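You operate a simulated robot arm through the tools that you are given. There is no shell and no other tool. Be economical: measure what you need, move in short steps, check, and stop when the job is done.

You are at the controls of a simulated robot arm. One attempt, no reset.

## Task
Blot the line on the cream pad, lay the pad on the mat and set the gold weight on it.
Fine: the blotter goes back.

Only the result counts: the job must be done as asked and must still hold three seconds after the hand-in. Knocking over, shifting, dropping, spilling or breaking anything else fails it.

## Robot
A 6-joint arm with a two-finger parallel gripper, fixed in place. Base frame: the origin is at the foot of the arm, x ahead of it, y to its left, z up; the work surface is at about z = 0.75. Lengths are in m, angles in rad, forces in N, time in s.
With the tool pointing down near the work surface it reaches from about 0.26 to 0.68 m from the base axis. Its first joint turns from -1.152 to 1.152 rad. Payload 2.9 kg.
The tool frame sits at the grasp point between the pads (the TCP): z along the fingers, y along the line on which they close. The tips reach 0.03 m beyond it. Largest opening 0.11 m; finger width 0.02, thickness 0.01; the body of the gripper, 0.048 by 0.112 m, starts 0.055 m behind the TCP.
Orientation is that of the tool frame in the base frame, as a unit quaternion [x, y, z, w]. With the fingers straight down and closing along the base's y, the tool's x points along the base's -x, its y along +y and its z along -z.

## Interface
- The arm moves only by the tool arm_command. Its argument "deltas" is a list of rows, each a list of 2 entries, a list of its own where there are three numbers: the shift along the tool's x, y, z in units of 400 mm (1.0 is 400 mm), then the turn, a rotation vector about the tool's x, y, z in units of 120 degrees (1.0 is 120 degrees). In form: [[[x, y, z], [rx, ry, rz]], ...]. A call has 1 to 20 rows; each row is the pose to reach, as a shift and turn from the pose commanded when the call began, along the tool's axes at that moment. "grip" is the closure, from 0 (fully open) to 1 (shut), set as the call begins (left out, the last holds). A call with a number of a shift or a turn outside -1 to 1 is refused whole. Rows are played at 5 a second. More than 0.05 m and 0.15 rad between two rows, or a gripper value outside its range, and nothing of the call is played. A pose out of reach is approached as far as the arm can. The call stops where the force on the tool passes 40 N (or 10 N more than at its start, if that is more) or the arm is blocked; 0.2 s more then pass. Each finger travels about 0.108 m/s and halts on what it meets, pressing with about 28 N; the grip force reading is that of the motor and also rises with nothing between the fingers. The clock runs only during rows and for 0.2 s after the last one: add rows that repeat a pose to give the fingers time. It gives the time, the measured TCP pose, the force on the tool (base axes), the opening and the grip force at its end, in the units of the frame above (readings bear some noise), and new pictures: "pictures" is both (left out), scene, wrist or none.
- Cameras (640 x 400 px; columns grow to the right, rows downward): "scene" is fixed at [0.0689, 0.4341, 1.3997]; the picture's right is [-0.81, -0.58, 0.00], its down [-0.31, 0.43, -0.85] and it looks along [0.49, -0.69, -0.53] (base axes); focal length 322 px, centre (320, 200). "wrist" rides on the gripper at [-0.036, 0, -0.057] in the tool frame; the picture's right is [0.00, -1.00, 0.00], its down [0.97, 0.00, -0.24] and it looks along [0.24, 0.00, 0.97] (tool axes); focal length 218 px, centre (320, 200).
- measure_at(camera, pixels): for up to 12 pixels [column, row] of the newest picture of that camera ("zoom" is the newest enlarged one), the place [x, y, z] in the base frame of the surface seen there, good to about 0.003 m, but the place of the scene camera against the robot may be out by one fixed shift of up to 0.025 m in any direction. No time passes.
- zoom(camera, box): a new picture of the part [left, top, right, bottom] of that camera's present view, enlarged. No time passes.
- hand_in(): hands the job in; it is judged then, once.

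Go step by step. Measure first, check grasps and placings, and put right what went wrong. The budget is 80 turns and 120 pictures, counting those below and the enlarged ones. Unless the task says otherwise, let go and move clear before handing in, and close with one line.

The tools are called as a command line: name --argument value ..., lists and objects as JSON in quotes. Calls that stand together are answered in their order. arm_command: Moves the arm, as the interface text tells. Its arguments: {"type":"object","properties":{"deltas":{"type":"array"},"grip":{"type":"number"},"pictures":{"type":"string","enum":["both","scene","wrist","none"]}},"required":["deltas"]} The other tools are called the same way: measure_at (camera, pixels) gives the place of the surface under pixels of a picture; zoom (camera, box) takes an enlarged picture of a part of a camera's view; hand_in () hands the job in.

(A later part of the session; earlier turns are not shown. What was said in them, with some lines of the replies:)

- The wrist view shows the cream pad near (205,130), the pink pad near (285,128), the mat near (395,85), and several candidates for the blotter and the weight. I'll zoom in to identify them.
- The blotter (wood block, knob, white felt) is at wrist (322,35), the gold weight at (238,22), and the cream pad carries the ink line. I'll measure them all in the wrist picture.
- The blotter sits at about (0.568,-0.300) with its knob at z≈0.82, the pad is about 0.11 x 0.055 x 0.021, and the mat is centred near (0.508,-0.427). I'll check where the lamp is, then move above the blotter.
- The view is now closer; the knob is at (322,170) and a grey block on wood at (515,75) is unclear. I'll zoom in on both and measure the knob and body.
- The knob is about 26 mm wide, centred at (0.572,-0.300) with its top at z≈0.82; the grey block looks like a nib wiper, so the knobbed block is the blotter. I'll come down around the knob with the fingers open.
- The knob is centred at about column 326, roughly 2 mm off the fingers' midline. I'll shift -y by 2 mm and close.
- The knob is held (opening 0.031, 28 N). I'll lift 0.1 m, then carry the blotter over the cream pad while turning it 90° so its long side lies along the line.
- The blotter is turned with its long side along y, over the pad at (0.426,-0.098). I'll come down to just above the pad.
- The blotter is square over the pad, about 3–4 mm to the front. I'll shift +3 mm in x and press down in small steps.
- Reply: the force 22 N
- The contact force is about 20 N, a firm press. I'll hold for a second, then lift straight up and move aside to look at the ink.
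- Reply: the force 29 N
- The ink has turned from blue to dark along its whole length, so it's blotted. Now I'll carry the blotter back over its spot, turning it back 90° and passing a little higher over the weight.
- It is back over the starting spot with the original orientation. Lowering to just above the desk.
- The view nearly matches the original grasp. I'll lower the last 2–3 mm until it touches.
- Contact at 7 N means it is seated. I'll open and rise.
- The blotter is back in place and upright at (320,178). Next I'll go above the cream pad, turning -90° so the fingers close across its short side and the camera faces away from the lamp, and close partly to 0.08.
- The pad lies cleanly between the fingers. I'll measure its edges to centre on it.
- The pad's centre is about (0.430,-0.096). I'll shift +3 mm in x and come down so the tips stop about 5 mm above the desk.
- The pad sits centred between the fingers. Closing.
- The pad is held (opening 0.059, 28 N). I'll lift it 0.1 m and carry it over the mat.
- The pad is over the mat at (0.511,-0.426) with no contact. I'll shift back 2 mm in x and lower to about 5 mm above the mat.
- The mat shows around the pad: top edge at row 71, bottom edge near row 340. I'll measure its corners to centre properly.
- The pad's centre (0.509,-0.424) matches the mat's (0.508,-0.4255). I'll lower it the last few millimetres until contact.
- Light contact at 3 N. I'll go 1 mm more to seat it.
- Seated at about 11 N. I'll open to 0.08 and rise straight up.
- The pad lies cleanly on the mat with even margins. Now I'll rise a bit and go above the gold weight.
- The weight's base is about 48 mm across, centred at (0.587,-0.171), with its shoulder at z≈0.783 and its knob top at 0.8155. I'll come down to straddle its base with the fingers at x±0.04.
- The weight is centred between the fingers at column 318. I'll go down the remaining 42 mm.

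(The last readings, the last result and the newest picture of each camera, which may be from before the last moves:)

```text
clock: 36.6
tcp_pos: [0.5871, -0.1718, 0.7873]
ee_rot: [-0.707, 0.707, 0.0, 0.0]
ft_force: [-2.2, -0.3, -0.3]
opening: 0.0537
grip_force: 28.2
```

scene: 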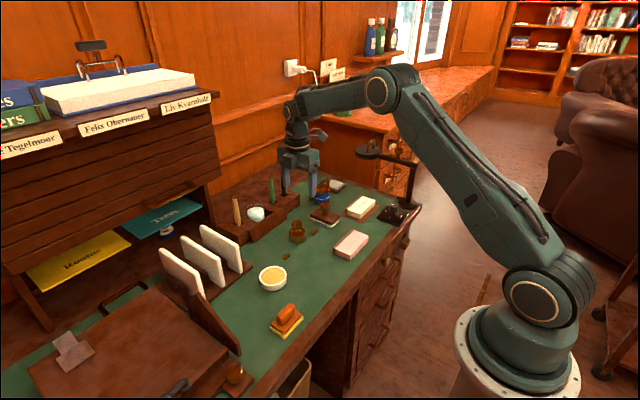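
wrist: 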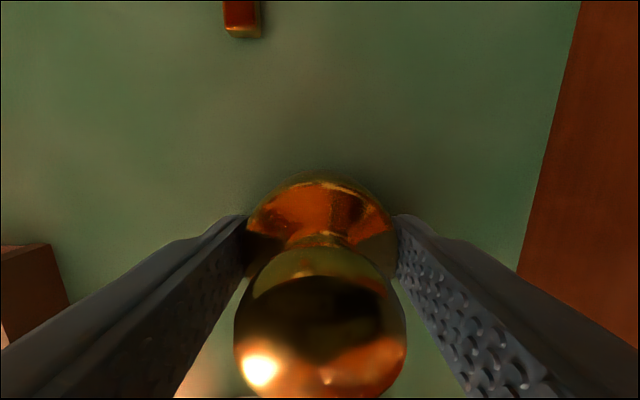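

The weight is held (opening 0.054, 28 N). I'll lift it 0.12 m first and check.

arm_command --deltas '[[[0, 0, -0.05], [0, 0, 0]], [[0, 0, -0.13], [0, 0, 0]], [[0, 0, -0.22], [0, 0, 0]], [[0, 0, -0.3], [0, 0, 0]], [[0, 0, -0.3], [0, 0, 0]]]' --pictures "both"

```text
clock: 37.8
tcp_pos: [0.586, -0.1717, 0.9072]
ee_rot: [0.708, -0.707, 0.0, 0.0]
ft_force: [0.0, 0.5, -4.0]
opening: 0.0537
grip_force: 28.1
```

scene: 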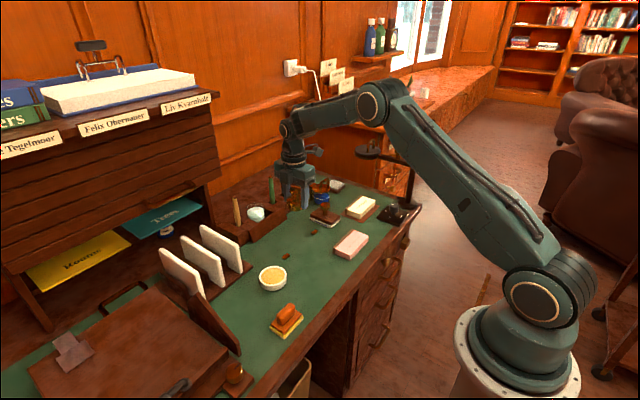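
wrist: 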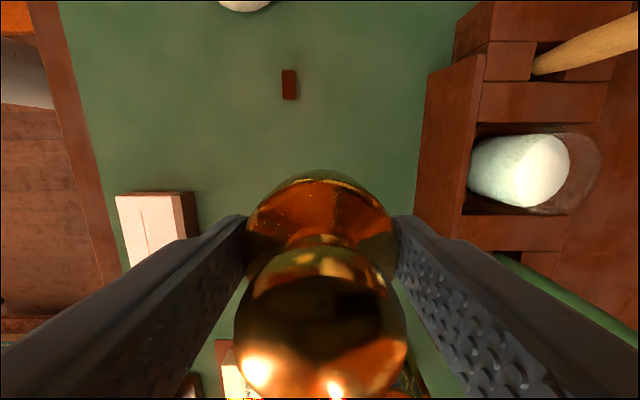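

The weight is lifted and hangs straight. I'll carry it over the pad.

arm_command --deltas '[[[0.09, 0.0275, 0], [0, 0, 0]], [[0.18, 0.055, 0], [0, 0, 0]], [[0.27, 0.0825, 0], [0, 0, 0]], [[0.36, 0.11, 0], [0, 0, 0]], [[0.45, 0.1375, 0], [0, 0, 0]], [[0.54, 0.165, 0], [0, 0, 0]], [[0.634, 0.1925, 0], [0, 0, 0]], [[0.634, 0.1925, 0], [0, 0, 0]], [[0.634, 0.1925, 0], [0, 0, 0]]]'

```text
clock: 39.8
tcp_pos: [0.5121, -0.4236, 0.9071]
ee_rot: [0.707, -0.707, 0.0, 0.001]
ft_force: [-0.2, 0.0, -3.5]
opening: 0.0534
grip_force: 28.9
```

scene: 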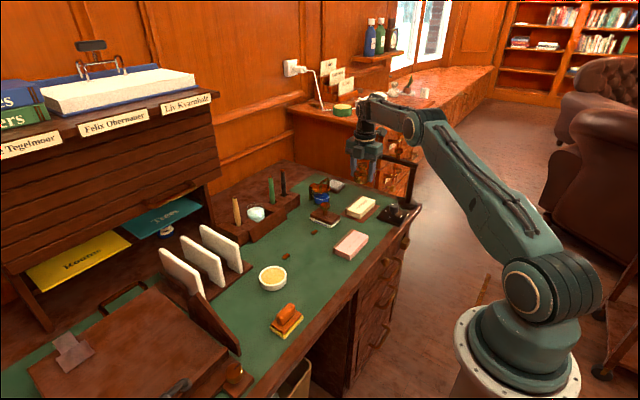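
wrist: 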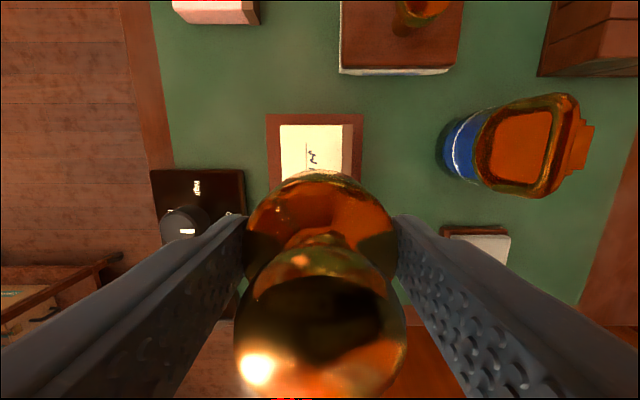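

The weight is over the pad, 3 mm too far in x. I'll correct that and lower to about 6 mm above the pad.

arm_command --deltas '[[[0, 0.0075, 0.08], [0, 0, 0]], [[0, 0.0075, 0.16], [0, 0, 0]], [[0, 0.0075, 0.2275], [0, 0, 0]], [[0, 0.0075, 0.2275], [0, 0, 0]]]'

```text
clock: 40.8
tcp_pos: [0.5076, -0.4265, 0.8151]
ee_rot: [0.708, -0.707, -0.001, 0.001]
ft_force: [-0.2, 0.4, -3.8]
opening: 0.0539
grip_force: 28.4
```

scene: 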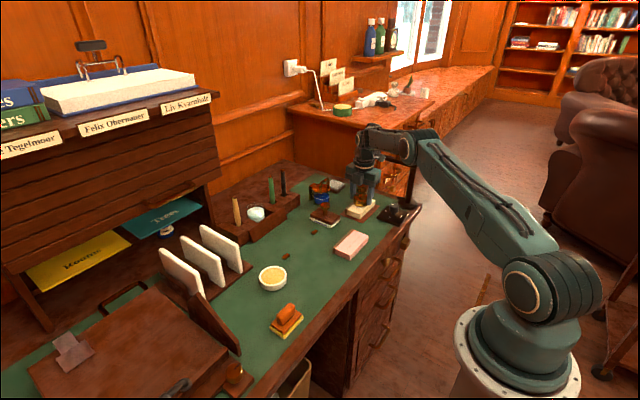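
wrist: 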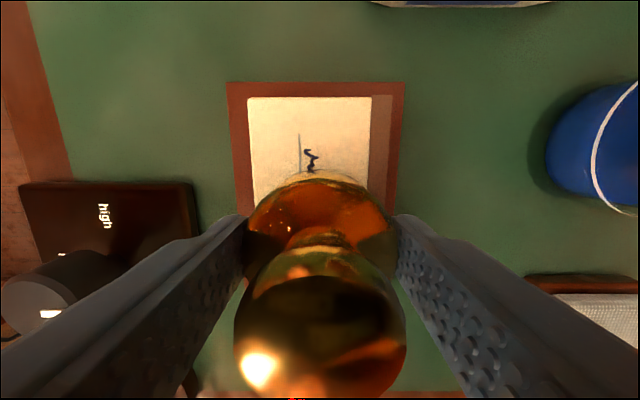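

It's centred over the pad. I'll lower in fine steps to contact.

arm_command --deltas '[[[0, 0, 0.006], [0, 0, 0]], [[0, 0, 0.01], [0, 0, 0]], [[0, 0, 0.01], [0, 0, 0]]]' --pictures "none"

```text
clock: 41.6
tcp_pos: [0.5091, -0.4267, 0.8124]
ee_rot: [-0.707, 0.707, -0.001, 0.001]
ft_force: [-0.3, -1.0, -1.0]
opening: 0.0534
grip_force: 27.5
```

arm_command --deltas '[[[0, 0, 0.003], [0, 0, 0]], [[0, 0, 0.003], [0, 0, 0]]]' --pictures "none"

```text
clock: 42.2
tcp_pos: [0.5077, -0.4262, 0.8123]
ee_rot: [-0.707, 0.708, -0.001, 0.0]
ft_force: [-1.1, -1.1, 7.0]
opening: 0.0534
grip_force: 28.1
```

Contact at about 7 N. I'll open to 0.08, rise straight up, then back off.

arm_command --deltas '[[[0, 0, 0], [0, 0, 0]], [[0, 0, 0], [0, 0, 0]], [[0, 0, 0], [0, 0, 0]], [[0, 0, -0.08], [0, 0, 0]], [[0, 0, -0.16], [0, 0, 0]], [[0, 0, -0.25], [0, 0, 0]], [[0, 0, -0.35], [0, 0, 0]], [[-0.1, 0.05, -0.35], [0, 0, 0]], [[-0.2, 0.1, -0.35], [0, 0, 0]], [[-0.3, 0.1, -0.35], [0, 0, 0]], [[-0.3, 0.1, -0.35], [0, 0, 0]]]' --grip 0.27

zoom --camera "scene" --box '[280, 170, 420, 260]'

```text
clock: 44.6
tcp_pos: [0.467, -0.3044, 0.9516]
ee_rot: [0.707, -0.707, 0.0, 0.001]
ft_force: [0.7, -0.2, 0.8]
opening: 0.0803
grip_force: 0.0
```

scene: 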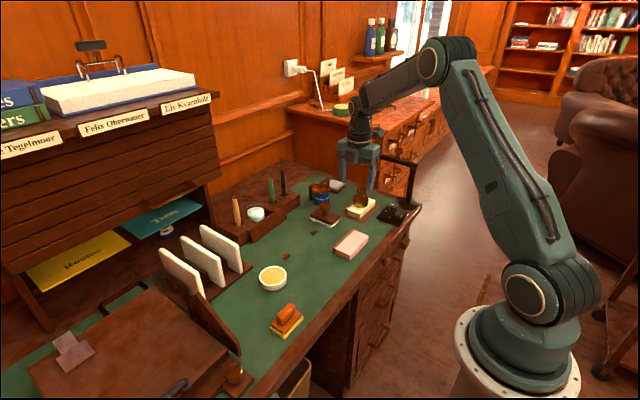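
wrist: 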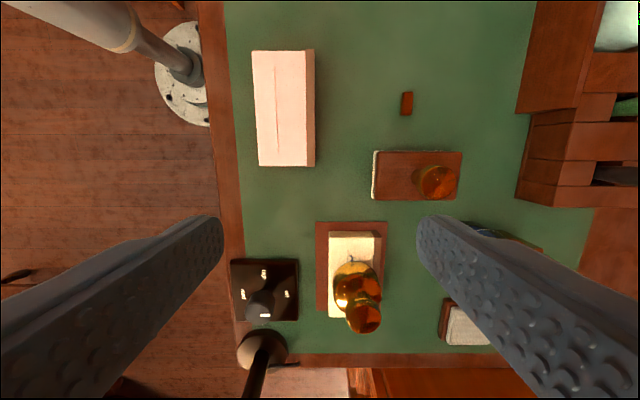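

```text
4.44 times, centred on (350, 215) of scene
```

zoom: 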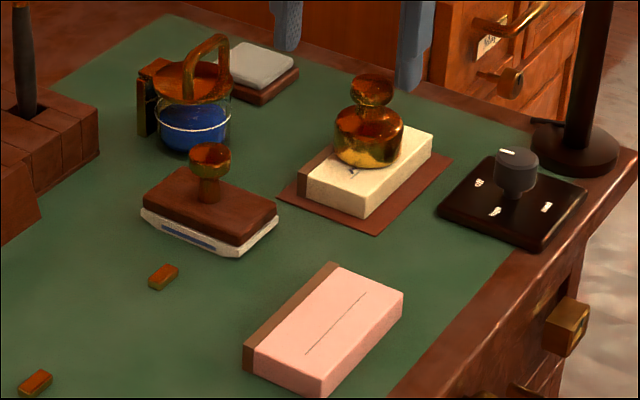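

The weight stands upright on the cream pad, which lies within the mat. The blotter is back at its spot and the gripper is clear, so I'm handing in.

hand_in

```text
The job is handed in.
```

I blotted the line on the cream pad, put the blotter back where it was, laid the pad on the mat, set the gold weight on it and handed the job in.
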